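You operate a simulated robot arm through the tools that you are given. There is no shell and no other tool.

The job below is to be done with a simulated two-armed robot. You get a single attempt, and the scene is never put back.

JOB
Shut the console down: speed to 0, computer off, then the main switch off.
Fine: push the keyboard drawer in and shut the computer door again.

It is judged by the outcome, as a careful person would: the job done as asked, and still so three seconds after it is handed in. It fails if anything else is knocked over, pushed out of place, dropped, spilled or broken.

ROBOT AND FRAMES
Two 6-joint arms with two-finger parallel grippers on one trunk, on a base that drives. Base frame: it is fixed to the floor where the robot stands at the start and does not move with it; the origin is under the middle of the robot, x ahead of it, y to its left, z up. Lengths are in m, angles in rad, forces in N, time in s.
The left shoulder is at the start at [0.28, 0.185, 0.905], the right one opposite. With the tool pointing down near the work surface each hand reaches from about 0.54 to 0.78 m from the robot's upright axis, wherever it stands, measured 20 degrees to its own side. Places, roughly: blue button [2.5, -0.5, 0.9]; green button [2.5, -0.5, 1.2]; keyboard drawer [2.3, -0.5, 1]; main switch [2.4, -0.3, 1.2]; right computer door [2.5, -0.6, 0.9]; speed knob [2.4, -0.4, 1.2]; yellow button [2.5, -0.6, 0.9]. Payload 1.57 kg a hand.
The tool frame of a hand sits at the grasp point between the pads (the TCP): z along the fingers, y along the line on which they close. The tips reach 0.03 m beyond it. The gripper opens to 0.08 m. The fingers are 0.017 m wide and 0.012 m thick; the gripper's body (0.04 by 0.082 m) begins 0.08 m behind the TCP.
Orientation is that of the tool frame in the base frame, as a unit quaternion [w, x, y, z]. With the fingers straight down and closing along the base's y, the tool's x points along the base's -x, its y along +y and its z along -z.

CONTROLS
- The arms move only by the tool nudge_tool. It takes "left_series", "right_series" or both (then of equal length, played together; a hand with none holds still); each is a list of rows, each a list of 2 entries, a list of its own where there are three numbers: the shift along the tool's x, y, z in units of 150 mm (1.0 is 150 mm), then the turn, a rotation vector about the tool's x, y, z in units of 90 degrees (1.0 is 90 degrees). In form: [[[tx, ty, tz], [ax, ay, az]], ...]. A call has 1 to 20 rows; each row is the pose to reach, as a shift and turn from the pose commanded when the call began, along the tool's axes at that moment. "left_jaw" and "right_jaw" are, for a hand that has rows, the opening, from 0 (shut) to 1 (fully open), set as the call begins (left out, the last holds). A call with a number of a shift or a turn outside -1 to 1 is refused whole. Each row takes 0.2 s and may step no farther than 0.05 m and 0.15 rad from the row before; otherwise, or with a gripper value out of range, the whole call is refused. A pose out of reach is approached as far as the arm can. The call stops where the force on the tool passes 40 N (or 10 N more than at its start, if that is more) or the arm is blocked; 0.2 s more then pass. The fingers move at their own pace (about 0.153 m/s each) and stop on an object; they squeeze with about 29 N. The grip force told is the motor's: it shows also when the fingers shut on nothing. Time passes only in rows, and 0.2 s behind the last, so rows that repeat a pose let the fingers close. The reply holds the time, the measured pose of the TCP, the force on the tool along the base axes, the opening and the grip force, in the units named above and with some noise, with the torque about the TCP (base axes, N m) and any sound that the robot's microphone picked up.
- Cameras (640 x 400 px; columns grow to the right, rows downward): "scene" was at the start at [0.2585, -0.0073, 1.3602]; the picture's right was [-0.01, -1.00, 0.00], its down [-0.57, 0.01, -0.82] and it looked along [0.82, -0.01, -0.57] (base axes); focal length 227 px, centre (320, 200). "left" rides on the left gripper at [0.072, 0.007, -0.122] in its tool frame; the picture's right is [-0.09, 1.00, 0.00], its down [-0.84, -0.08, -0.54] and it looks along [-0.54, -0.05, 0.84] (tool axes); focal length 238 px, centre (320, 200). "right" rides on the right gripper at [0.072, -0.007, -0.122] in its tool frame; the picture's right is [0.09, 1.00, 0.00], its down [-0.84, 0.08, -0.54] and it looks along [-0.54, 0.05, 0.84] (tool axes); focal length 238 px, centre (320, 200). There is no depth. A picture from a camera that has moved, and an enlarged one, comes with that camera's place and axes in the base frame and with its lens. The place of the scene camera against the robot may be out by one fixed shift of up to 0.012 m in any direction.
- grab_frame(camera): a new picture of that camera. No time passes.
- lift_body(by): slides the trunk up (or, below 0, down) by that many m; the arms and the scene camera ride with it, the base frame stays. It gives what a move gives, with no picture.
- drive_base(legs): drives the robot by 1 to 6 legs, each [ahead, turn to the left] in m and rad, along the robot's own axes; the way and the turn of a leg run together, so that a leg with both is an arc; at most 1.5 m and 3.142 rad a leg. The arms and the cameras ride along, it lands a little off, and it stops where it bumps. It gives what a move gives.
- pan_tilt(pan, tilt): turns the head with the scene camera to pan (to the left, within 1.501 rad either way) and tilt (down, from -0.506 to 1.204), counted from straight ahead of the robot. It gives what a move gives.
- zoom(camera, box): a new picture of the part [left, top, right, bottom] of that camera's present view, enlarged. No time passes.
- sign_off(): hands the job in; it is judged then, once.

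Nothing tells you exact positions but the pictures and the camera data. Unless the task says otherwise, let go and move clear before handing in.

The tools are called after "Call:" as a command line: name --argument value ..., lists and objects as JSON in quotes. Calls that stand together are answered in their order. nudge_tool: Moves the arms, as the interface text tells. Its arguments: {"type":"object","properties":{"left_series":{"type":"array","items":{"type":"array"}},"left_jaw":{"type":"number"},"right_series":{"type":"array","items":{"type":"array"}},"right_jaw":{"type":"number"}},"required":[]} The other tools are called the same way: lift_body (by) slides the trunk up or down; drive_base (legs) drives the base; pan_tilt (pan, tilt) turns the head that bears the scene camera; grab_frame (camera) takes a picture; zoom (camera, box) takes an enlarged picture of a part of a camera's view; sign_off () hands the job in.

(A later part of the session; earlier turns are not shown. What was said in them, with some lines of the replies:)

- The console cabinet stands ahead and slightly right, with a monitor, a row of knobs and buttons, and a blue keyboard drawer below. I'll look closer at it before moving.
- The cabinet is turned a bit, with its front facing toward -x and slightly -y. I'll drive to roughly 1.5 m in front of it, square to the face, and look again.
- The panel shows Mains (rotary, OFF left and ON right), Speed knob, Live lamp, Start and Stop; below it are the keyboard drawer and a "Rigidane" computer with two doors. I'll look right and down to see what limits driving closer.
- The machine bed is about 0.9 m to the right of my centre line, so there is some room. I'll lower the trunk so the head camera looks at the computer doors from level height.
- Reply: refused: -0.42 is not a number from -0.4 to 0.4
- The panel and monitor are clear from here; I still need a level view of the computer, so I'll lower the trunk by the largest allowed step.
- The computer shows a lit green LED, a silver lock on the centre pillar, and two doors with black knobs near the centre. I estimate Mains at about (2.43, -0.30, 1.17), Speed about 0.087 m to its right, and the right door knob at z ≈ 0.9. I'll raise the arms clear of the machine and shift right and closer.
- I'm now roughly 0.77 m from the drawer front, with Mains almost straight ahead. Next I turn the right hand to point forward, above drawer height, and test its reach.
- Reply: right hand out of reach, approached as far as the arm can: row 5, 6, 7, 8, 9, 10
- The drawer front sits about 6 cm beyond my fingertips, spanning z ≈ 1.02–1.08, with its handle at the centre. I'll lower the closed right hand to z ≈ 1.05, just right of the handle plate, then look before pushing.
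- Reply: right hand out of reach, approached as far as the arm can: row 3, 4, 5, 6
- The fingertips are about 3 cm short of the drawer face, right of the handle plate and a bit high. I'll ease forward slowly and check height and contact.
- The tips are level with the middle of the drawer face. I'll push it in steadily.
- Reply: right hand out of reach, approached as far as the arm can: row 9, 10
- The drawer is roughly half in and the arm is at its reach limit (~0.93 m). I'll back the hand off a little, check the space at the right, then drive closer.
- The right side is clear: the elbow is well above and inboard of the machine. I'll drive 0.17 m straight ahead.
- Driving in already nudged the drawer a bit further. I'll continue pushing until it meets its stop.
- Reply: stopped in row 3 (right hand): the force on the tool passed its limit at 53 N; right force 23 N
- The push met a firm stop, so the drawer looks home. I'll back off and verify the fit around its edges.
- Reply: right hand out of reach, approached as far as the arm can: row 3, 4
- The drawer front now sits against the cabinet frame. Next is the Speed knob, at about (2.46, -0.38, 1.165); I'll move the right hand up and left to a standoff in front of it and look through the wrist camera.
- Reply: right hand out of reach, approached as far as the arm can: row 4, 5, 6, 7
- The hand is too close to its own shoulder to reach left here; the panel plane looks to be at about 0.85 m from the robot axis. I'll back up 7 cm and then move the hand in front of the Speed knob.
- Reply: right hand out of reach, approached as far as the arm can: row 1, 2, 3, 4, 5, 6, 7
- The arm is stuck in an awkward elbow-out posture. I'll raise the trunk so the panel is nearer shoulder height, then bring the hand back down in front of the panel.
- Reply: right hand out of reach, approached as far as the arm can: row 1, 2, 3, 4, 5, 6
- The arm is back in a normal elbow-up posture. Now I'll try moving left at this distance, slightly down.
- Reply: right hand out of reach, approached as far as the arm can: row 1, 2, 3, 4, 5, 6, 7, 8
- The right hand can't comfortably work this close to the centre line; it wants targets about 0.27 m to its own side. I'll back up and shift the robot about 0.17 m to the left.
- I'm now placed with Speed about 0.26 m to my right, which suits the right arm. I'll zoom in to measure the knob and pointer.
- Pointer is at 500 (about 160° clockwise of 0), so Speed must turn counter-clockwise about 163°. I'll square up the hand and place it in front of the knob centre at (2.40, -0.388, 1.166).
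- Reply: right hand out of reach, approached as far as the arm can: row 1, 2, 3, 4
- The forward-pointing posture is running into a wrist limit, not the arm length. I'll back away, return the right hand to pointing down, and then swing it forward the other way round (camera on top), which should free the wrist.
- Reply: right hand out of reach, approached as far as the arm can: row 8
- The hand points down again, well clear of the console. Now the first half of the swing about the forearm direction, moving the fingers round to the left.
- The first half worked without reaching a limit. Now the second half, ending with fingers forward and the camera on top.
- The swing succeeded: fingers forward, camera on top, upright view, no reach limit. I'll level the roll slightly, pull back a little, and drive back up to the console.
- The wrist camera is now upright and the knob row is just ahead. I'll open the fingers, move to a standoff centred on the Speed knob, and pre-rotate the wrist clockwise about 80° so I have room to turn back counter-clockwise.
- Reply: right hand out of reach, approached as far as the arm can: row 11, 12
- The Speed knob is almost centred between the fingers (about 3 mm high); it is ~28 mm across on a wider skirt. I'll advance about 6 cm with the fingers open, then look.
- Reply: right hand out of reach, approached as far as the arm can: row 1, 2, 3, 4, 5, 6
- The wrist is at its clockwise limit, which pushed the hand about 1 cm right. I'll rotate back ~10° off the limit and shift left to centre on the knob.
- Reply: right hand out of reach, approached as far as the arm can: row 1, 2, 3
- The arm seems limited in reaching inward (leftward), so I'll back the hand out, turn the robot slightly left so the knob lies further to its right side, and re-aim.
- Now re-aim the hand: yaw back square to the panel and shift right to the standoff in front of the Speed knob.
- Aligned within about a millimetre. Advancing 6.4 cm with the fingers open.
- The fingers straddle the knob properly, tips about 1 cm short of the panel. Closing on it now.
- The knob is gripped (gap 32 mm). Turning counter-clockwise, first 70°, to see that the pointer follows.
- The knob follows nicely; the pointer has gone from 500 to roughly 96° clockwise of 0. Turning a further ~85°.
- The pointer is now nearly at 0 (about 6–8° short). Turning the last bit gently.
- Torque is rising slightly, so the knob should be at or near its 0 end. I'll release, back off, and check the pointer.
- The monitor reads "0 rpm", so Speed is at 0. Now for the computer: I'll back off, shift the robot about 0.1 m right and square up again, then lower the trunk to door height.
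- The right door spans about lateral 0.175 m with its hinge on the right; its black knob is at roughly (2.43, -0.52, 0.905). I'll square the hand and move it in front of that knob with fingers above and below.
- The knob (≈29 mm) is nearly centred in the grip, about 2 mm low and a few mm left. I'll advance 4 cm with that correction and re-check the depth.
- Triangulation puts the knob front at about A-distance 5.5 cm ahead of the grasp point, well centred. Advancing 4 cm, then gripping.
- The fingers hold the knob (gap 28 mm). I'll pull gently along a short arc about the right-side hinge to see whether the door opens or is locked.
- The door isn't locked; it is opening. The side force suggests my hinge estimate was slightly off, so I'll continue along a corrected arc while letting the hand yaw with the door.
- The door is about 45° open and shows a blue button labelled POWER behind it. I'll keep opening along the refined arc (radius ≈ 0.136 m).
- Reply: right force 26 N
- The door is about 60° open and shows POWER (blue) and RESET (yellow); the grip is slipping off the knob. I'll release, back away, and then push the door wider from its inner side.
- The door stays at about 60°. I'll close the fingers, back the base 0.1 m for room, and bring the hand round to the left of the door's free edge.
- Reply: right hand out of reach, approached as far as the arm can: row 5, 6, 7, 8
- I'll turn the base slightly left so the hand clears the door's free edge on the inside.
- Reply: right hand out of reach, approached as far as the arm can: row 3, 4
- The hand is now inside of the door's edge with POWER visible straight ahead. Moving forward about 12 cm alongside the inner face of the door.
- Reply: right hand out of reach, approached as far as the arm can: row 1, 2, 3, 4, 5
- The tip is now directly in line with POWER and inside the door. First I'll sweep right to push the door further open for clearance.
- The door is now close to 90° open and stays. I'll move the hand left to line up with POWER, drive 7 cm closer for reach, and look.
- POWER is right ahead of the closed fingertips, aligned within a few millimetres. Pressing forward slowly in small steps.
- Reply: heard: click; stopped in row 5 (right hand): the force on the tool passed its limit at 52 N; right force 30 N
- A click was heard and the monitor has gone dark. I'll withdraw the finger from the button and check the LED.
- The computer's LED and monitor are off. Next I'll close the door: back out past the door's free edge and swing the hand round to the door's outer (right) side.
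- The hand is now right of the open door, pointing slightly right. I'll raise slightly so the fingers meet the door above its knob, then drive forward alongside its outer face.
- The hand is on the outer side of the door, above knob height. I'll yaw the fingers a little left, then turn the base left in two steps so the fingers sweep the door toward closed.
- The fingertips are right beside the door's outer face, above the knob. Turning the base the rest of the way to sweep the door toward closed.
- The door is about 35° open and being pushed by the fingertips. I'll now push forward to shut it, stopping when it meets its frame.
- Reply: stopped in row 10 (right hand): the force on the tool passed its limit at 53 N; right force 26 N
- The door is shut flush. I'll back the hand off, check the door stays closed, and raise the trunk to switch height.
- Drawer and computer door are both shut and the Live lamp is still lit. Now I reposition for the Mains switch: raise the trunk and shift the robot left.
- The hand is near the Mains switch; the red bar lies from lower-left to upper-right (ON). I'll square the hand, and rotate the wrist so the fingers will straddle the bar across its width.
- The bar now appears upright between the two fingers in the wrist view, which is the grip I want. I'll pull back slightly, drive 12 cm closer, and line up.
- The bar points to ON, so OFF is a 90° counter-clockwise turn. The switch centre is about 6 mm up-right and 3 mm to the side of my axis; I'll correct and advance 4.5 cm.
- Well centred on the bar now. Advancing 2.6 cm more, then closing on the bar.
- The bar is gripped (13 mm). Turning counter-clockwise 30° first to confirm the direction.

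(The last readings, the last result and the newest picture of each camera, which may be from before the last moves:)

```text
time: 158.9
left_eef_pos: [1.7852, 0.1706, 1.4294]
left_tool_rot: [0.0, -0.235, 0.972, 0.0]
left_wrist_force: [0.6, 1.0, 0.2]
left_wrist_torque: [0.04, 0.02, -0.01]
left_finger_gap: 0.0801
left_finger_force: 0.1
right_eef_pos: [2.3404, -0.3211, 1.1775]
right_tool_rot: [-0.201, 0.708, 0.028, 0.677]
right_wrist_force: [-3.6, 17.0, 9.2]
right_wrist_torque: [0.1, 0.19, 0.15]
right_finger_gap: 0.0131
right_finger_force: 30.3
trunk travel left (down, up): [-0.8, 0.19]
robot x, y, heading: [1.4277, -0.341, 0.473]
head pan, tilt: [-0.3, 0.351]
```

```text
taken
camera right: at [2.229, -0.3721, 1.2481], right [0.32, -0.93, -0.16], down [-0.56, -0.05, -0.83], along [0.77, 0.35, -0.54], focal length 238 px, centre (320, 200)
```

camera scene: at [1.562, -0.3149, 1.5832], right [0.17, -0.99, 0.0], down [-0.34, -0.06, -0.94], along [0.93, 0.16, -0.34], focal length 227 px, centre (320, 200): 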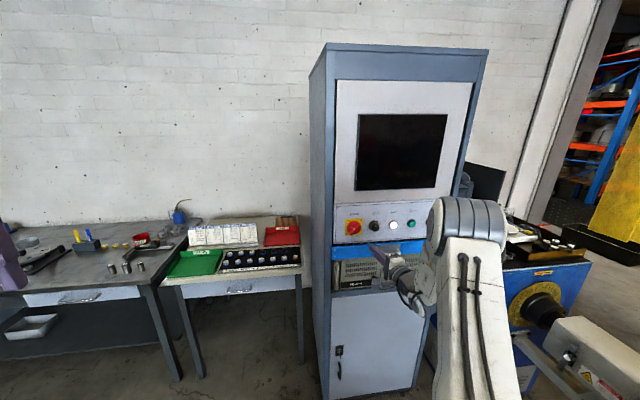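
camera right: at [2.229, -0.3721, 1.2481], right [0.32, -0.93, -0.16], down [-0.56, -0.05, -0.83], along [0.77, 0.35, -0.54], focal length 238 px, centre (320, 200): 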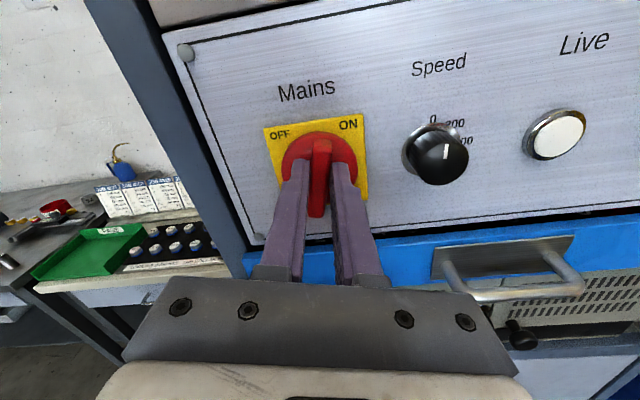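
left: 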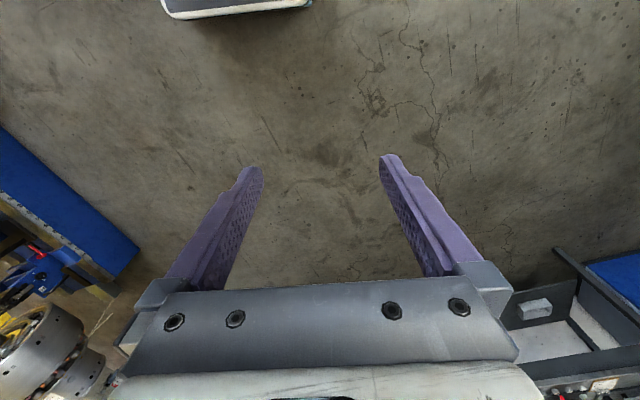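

The switch turns freely counter-clockwise, with a small side force from a 2–3 mm centring error. I'll correct that while turning the remaining 60°.

Call:
nudge_tool --right_series '[[[-0.012, -0.007, 0], [0, 0, -0.06]], [[-0.023, -0.014, 0], [0, 0, -0.12]], [[-0.023, -0.014, 0], [0, 0, -0.18]], [[-0.023, -0.014, 0], [0, 0, -0.24]], [[-0.023, -0.014, 0], [0, 0, -0.3]], [[-0.023, -0.014, 0], [0, 0, -0.36]], [[-0.023, -0.014, 0], [0, 0, -0.42]], [[-0.023, -0.014, 0], [0, 0, -0.48]], [[-0.023, -0.014, 0], [0, 0, -0.54]], [[-0.023, -0.014, 0], [0, 0, -0.6]], [[-0.023, -0.014, 0], [0, 0, -0.66]], [[-0.023, -0.014, 0], [0, 0, -0.66]]]'

Call:
grab_frame --camera "right"

```text
time: 161.5
left_eef_pos: [1.7864, 0.1703, 1.4296]
left_tool_rot: [-0.001, -0.235, 0.972, -0.002]
left_wrist_force: [1.2, 0.7, 0.0]
left_wrist_torque: [-0.02, 0.07, 0.01]
left_finger_gap: 0.08
left_finger_force: 0.1
right_eef_pos: [2.3388, -0.318, 1.1715]
right_tool_rot: [0.159, 0.602, 0.377, 0.685]
right_wrist_force: [-5.9, 22.5, 4.0]
right_wrist_torque: [0.09, -0.15, 0.09]
right_finger_gap: 0.0131
right_finger_force: 30.4
trunk travel left (down, up): [-0.8, 0.19]
robot x, y, heading: [1.4224, -0.3426, 0.466]
head pan, tilt: [-0.3, 0.351]
```

```text
taken
camera right: at [2.2052, -0.3059, 1.2184], right [0.21, -0.6, 0.77], down [-0.31, -0.79, -0.53], along [0.93, -0.12, -0.35], focal length 238 px, centre (320, 200)
```

right: 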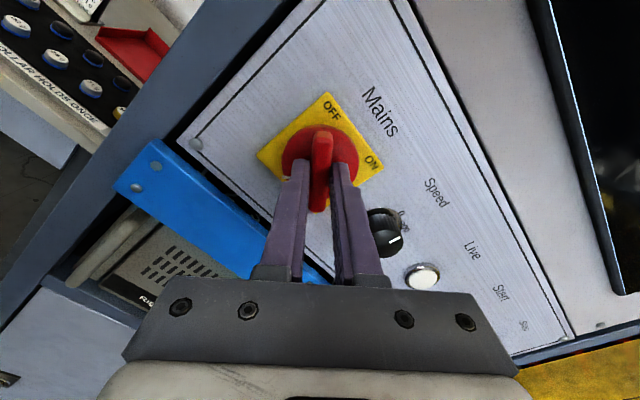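

The bar now points at OFF. I'll check the Live lamp and labels up close.

Call:
zoom --camera "right" --box '[240, 80, 480, 310]'

Call:
zoom --camera "scene" --box '[320, 190, 460, 280]'

Call:
grab_frame --camera "scene"

```text
1.74 times, centred on (360, 195) of right
camera zoom: at [2.2052, -0.3059, 1.2184], right [0.21, -0.6, 0.77], down [-0.31, -0.79, -0.53], along [0.93, -0.12, -0.35], focal length 414 px, centre (250, 209)
```

zoom: 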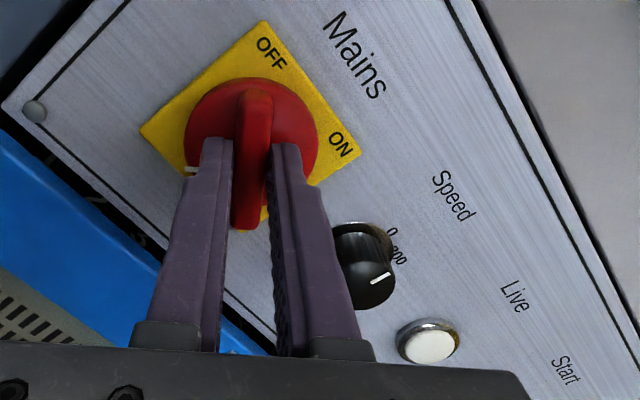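

```text
4.44 times, centred on (390, 235) of scene
camera zoom: at [1.6681, -0.258, 1.5832], right [0.17, -0.99, 0.0], down [-0.34, -0.06, -0.94], along [0.93, 0.16, -0.34], focal length 1008 px, centre (9, 44)
```

zoom: 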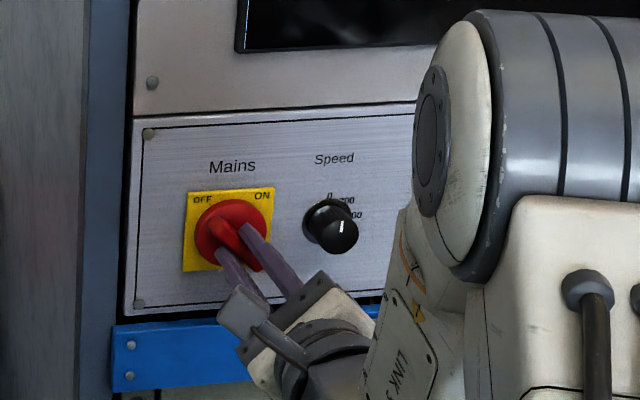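

```text
taken
camera scene: at [1.6681, -0.258, 1.5832], right [0.17, -0.99, 0.0], down [-0.34, -0.06, -0.94], along [0.93, 0.16, -0.34], focal length 227 px, centre (320, 200)
```

scene: 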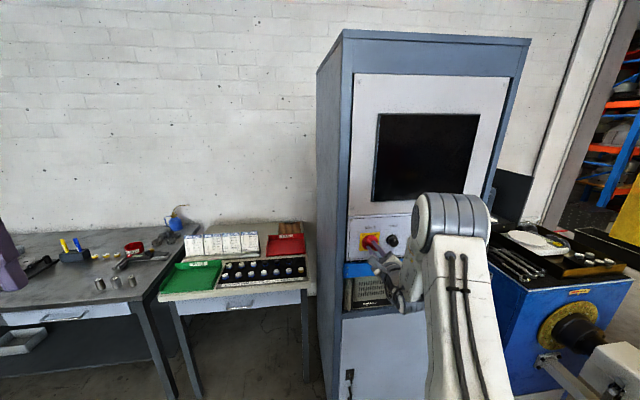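

The bar points to OFF and the Live lamp looks dimmer. I'll release, back off, and compare closely.

Call:
nudge_tool --right_series '[[[0, 0, 0], [0, 0, 0]], [[0, 0, 0], [0, 0, 0]], [[0, 0, -0.15], [0, 0, 0]], [[0, 0, -0.3], [0, 0, 0]], [[0, 0, -0.45], [0, 0, 0]], [[0, 0, -0.45], [0, 0, 0]]]' --right_jaw 1.0

Call:
grab_frame --camera "right"

Call:
zoom --camera "right" --box '[260, 60, 420, 240]'

```text
time: 162.9
left_eef_pos: [1.7862, 0.1683, 1.4296]
left_tool_rot: [0.0, -0.235, 0.972, 0.0]
left_wrist_force: [-0.8, -0.7, -0.1]
left_wrist_torque: [-0.05, 0.03, 0.01]
left_finger_gap: 0.08
left_finger_force: 0.1
right_eef_pos: [2.2761, -0.3415, 1.1745]
right_tool_rot: [0.16, 0.603, 0.374, 0.686]
right_wrist_force: [-0.1, 0.2, -0.2]
right_wrist_torque: [0.01, 0.03, 0.01]
right_finger_gap: 0.0798
right_finger_force: 0.3
trunk travel left (down, up): [-0.8, 0.19]
robot x, y, heading: [1.4213, -0.341, 0.473]
head pan, tilt: [-0.3, 0.351]
```

```text
taken
camera right: at [2.1425, -0.3289, 1.2197], right [0.21, -0.6, 0.77], down [-0.31, -0.79, -0.53], along [0.93, -0.13, -0.35], focal length 238 px, centre (320, 200)
```

right: 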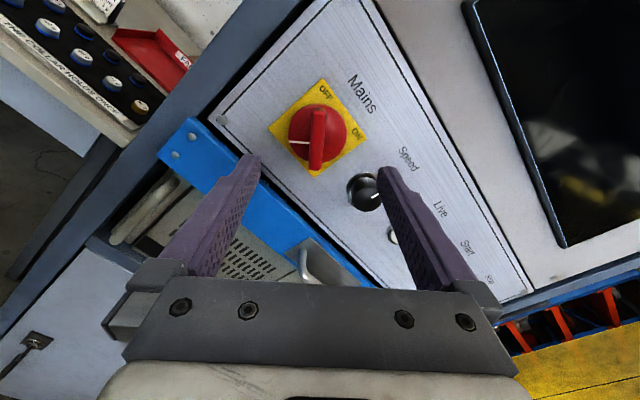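

```text
2.22 times, centred on (340, 150) of right
camera zoom: at [2.1425, -0.3289, 1.2197], right [0.21, -0.6, 0.77], down [-0.31, -0.79, -0.53], along [0.93, -0.13, -0.35], focal length 530 px, centre (276, 311)
```

zoom: 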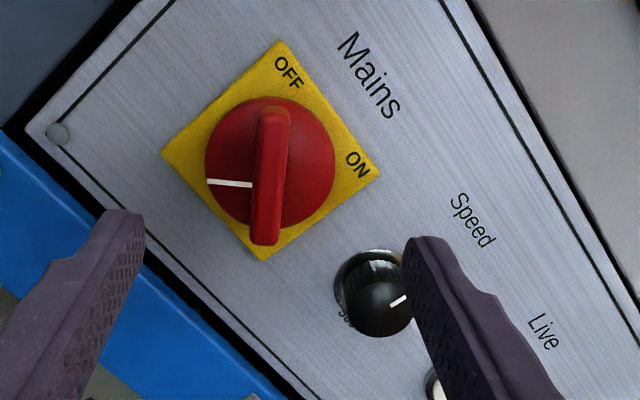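

The bar is at OFF. I'll drive back to clear the view and check the whole console.

Call:
drive_base --legs '[[-0.4, 0]]'

Call:
pan_tilt --pan -0.3 --tilt 0.3

Call:
grab_frame --camera "scene"

Call:
grab_frame --camera "right"

```text
time: 165.4
left_eef_pos: [1.4276, -0.0148, 1.43]
left_tool_rot: [0.0, -0.234, 0.972, 0.0]
left_wrist_force: [0.3, -0.1, -0.8]
left_wrist_torque: [0.0, -0.02, 0.01]
left_finger_gap: 0.0798
left_finger_force: 0.1
right_eef_pos: [1.916, -0.5274, 1.1737]
right_tool_rot: [0.16, 0.603, 0.373, 0.686]
right_wrist_force: [-0.9, -0.3, -0.3]
right_wrist_torque: [0.0, -0.02, 0.01]
right_finger_gap: 0.0799
right_finger_force: 0.1
trunk travel left (down, up): [-0.8, 0.19]
robot x, y, heading: [1.0651, -0.5319, 0.47]
head pan, tilt: [-0.3, 0.351]
```

```text
time: 166.1
left_eef_pos: [1.429, -0.0152, 1.4301]
left_tool_rot: [-0.001, -0.235, 0.972, 0.0]
left_wrist_force: [-0.9, 0.2, -0.5]
left_wrist_torque: [0.03, 0.0, 0.03]
left_finger_gap: 0.08
left_finger_force: 0.0
right_eef_pos: [1.9171, -0.5263, 1.1737]
right_tool_rot: [0.161, 0.604, 0.373, 0.686]
right_wrist_force: [0.0, 0.2, 0.9]
right_wrist_torque: [0.01, 0.0, -0.01]
right_finger_gap: 0.08
right_finger_force: 0.1
trunk travel left (down, up): [-0.8, 0.19]
robot x, y, heading: [1.0615, -0.529, 0.469]
head pan, tilt: [-0.3, 0.3]
```

```text
taken
camera scene: at [1.3095, -0.444, 1.5879], right [0.17, -0.99, 0.0], down [-0.29, -0.05, -0.96], along [0.94, 0.16, -0.3], focal length 227 px, centre (320, 200)
```

scene: 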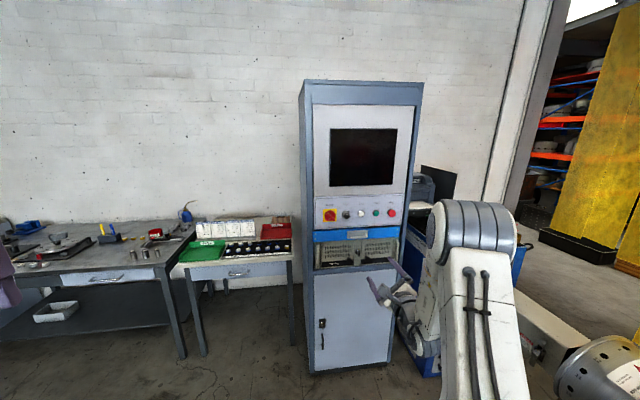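

```text
taken
camera right: at [1.783, -0.5134, 1.2196], right [0.21, -0.61, 0.77], down [-0.31, -0.79, -0.53], along [0.93, -0.13, -0.35], focal length 238 px, centre (320, 200)
```

right: 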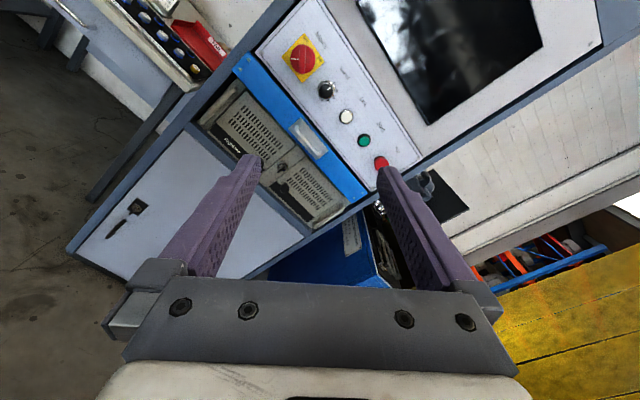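

Call:
zoom --camera "scene" --box '[300, 190, 420, 275]'

Call:
zoom --camera "right" --box '[260, 20, 420, 220]'

Call:
zoom --camera "scene" --box '[312, 195, 372, 230]'

```text
4.71 times, centred on (360, 232) of scene
camera zoom: at [1.3095, -0.444, 1.5879], right [0.17, -0.99, 0.0], down [-0.29, -0.05, -0.96], along [0.94, 0.16, -0.3], focal length 1068 px, centre (132, 47)
```

zoom: 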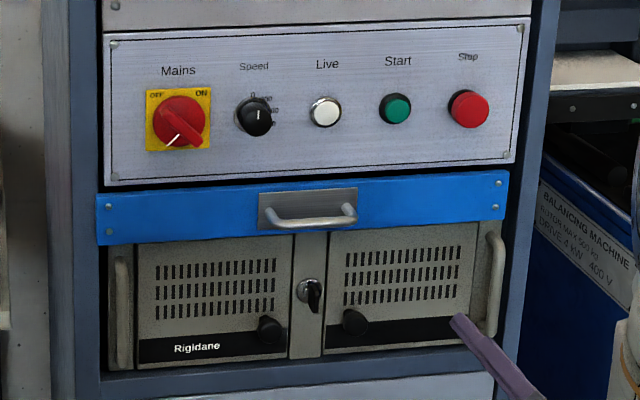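

```text
2.00 times, centred on (340, 120) of right
camera zoom: at [1.783, -0.5134, 1.2196], right [0.21, -0.61, 0.77], down [-0.31, -0.79, -0.53], along [0.93, -0.13, -0.35], focal length 477 px, centre (280, 360)
```

zoom: 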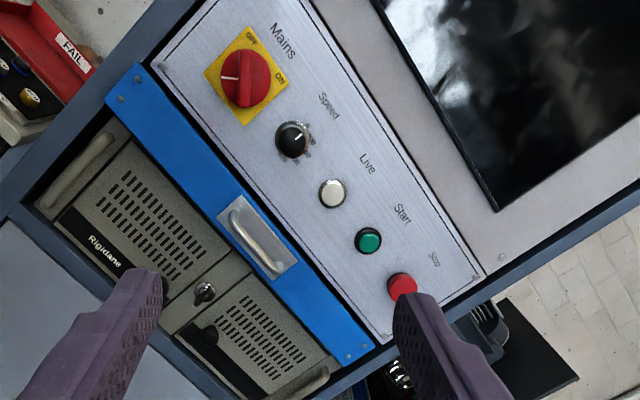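

```text
10.67 times, centred on (342, 212) of scene
camera zoom: at [1.3095, -0.444, 1.5879], right [0.17, -0.99, 0.0], down [-0.29, -0.05, -0.96], along [0.94, 0.16, -0.3], focal length 2420 px, centre (85, 67)
```

zoom: 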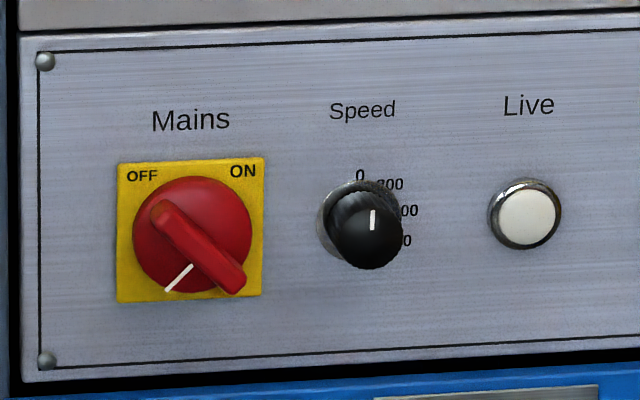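

The Mains bar points to OFF, the Live lamp is unlit, Speed is at 0 and the screen is dark. One last close look at the doors and drawer to verify they sit flush.

Call:
zoom --camera "scene" --box '[310, 225, 410, 275]'

Call:
pan_tilt --pan -0.3 --tilt 0.5

Call:
grab_frame --camera "scene"

```text
6.40 times, centred on (360, 250) of scene
camera zoom: at [1.3095, -0.444, 1.5879], right [0.17, -0.99, 0.0], down [-0.29, -0.05, -0.96], along [0.94, 0.16, -0.3], focal length 1452 px, centre (64, -120)
```

zoom: 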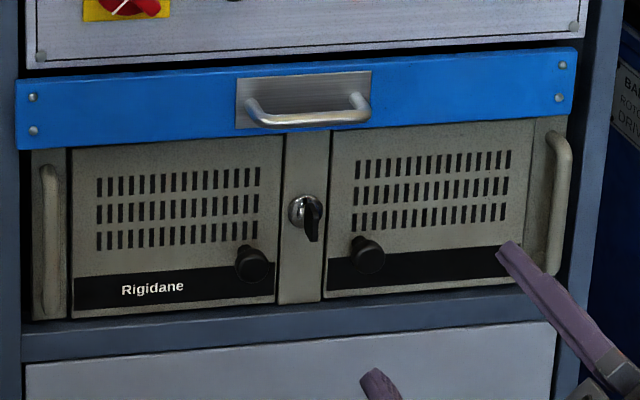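

```text
time: 166.8
left_eef_pos: [1.4284, -0.0143, 1.4287]
left_tool_rot: [-0.001, -0.234, 0.972, 0.0]
left_wrist_force: [0.4, 0.7, 0.5]
left_wrist_torque: [0.01, -0.04, -0.05]
left_finger_gap: 0.08
left_finger_force: 0.1
right_eef_pos: [1.9164, -0.5266, 1.1737]
right_tool_rot: [0.16, 0.604, 0.374, 0.686]
right_wrist_force: [0.2, -0.8, -0.7]
right_wrist_torque: [-0.02, -0.01, 0.03]
right_finger_gap: 0.0801
right_finger_force: 0.1
trunk travel left (down, up): [-0.8, 0.19]
robot x, y, heading: [1.0639, -0.5266, 0.468]
head pan, tilt: [-0.3, 0.499]
```

```text
taken
camera scene: at [1.3071, -0.4444, 1.5696], right [0.17, -0.99, 0.0], down [-0.47, -0.08, -0.88], along [0.87, 0.15, -0.48], focal length 227 px, centre (320, 200)
```

scene: 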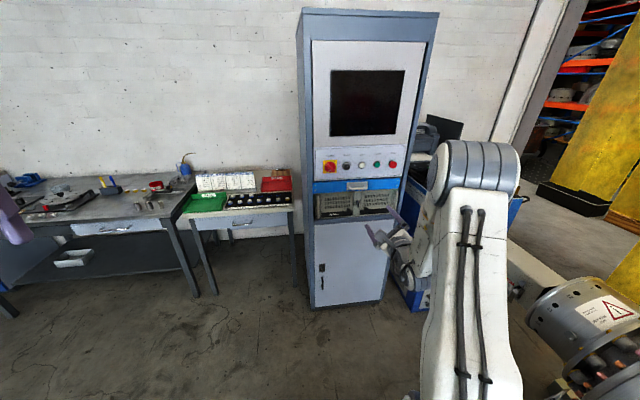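

Everything is as asked: Speed reads 0, the computer is off with its LED and screen dark, and Mains is at OFF with the Live lamp unlit. The drawer and computer door are shut and the arms are clear of the console, so I'm handing in.

Call:
sign_off

```text
The job is handed in.
```

The console is shut down in the order you asked, and I've handed the job in.

- **Speed:** turned down from 500. The monitor read "0 rpm" before the computer went off.
- **Computer:** I opened the right door and pressed the blue POWER button. It clicked, then the green LED and the screen went dark.
- **Main switch:** turned 90° to OFF. The Live lamp looked unlit in the last close-up.
- **Drawer and door:** the keyboard drawer is pushed in to its stop, and the right computer door is shut again. Both looked flush in the last pictures.

I saw nothing knocked over or moved, and both arms are clear of the console.
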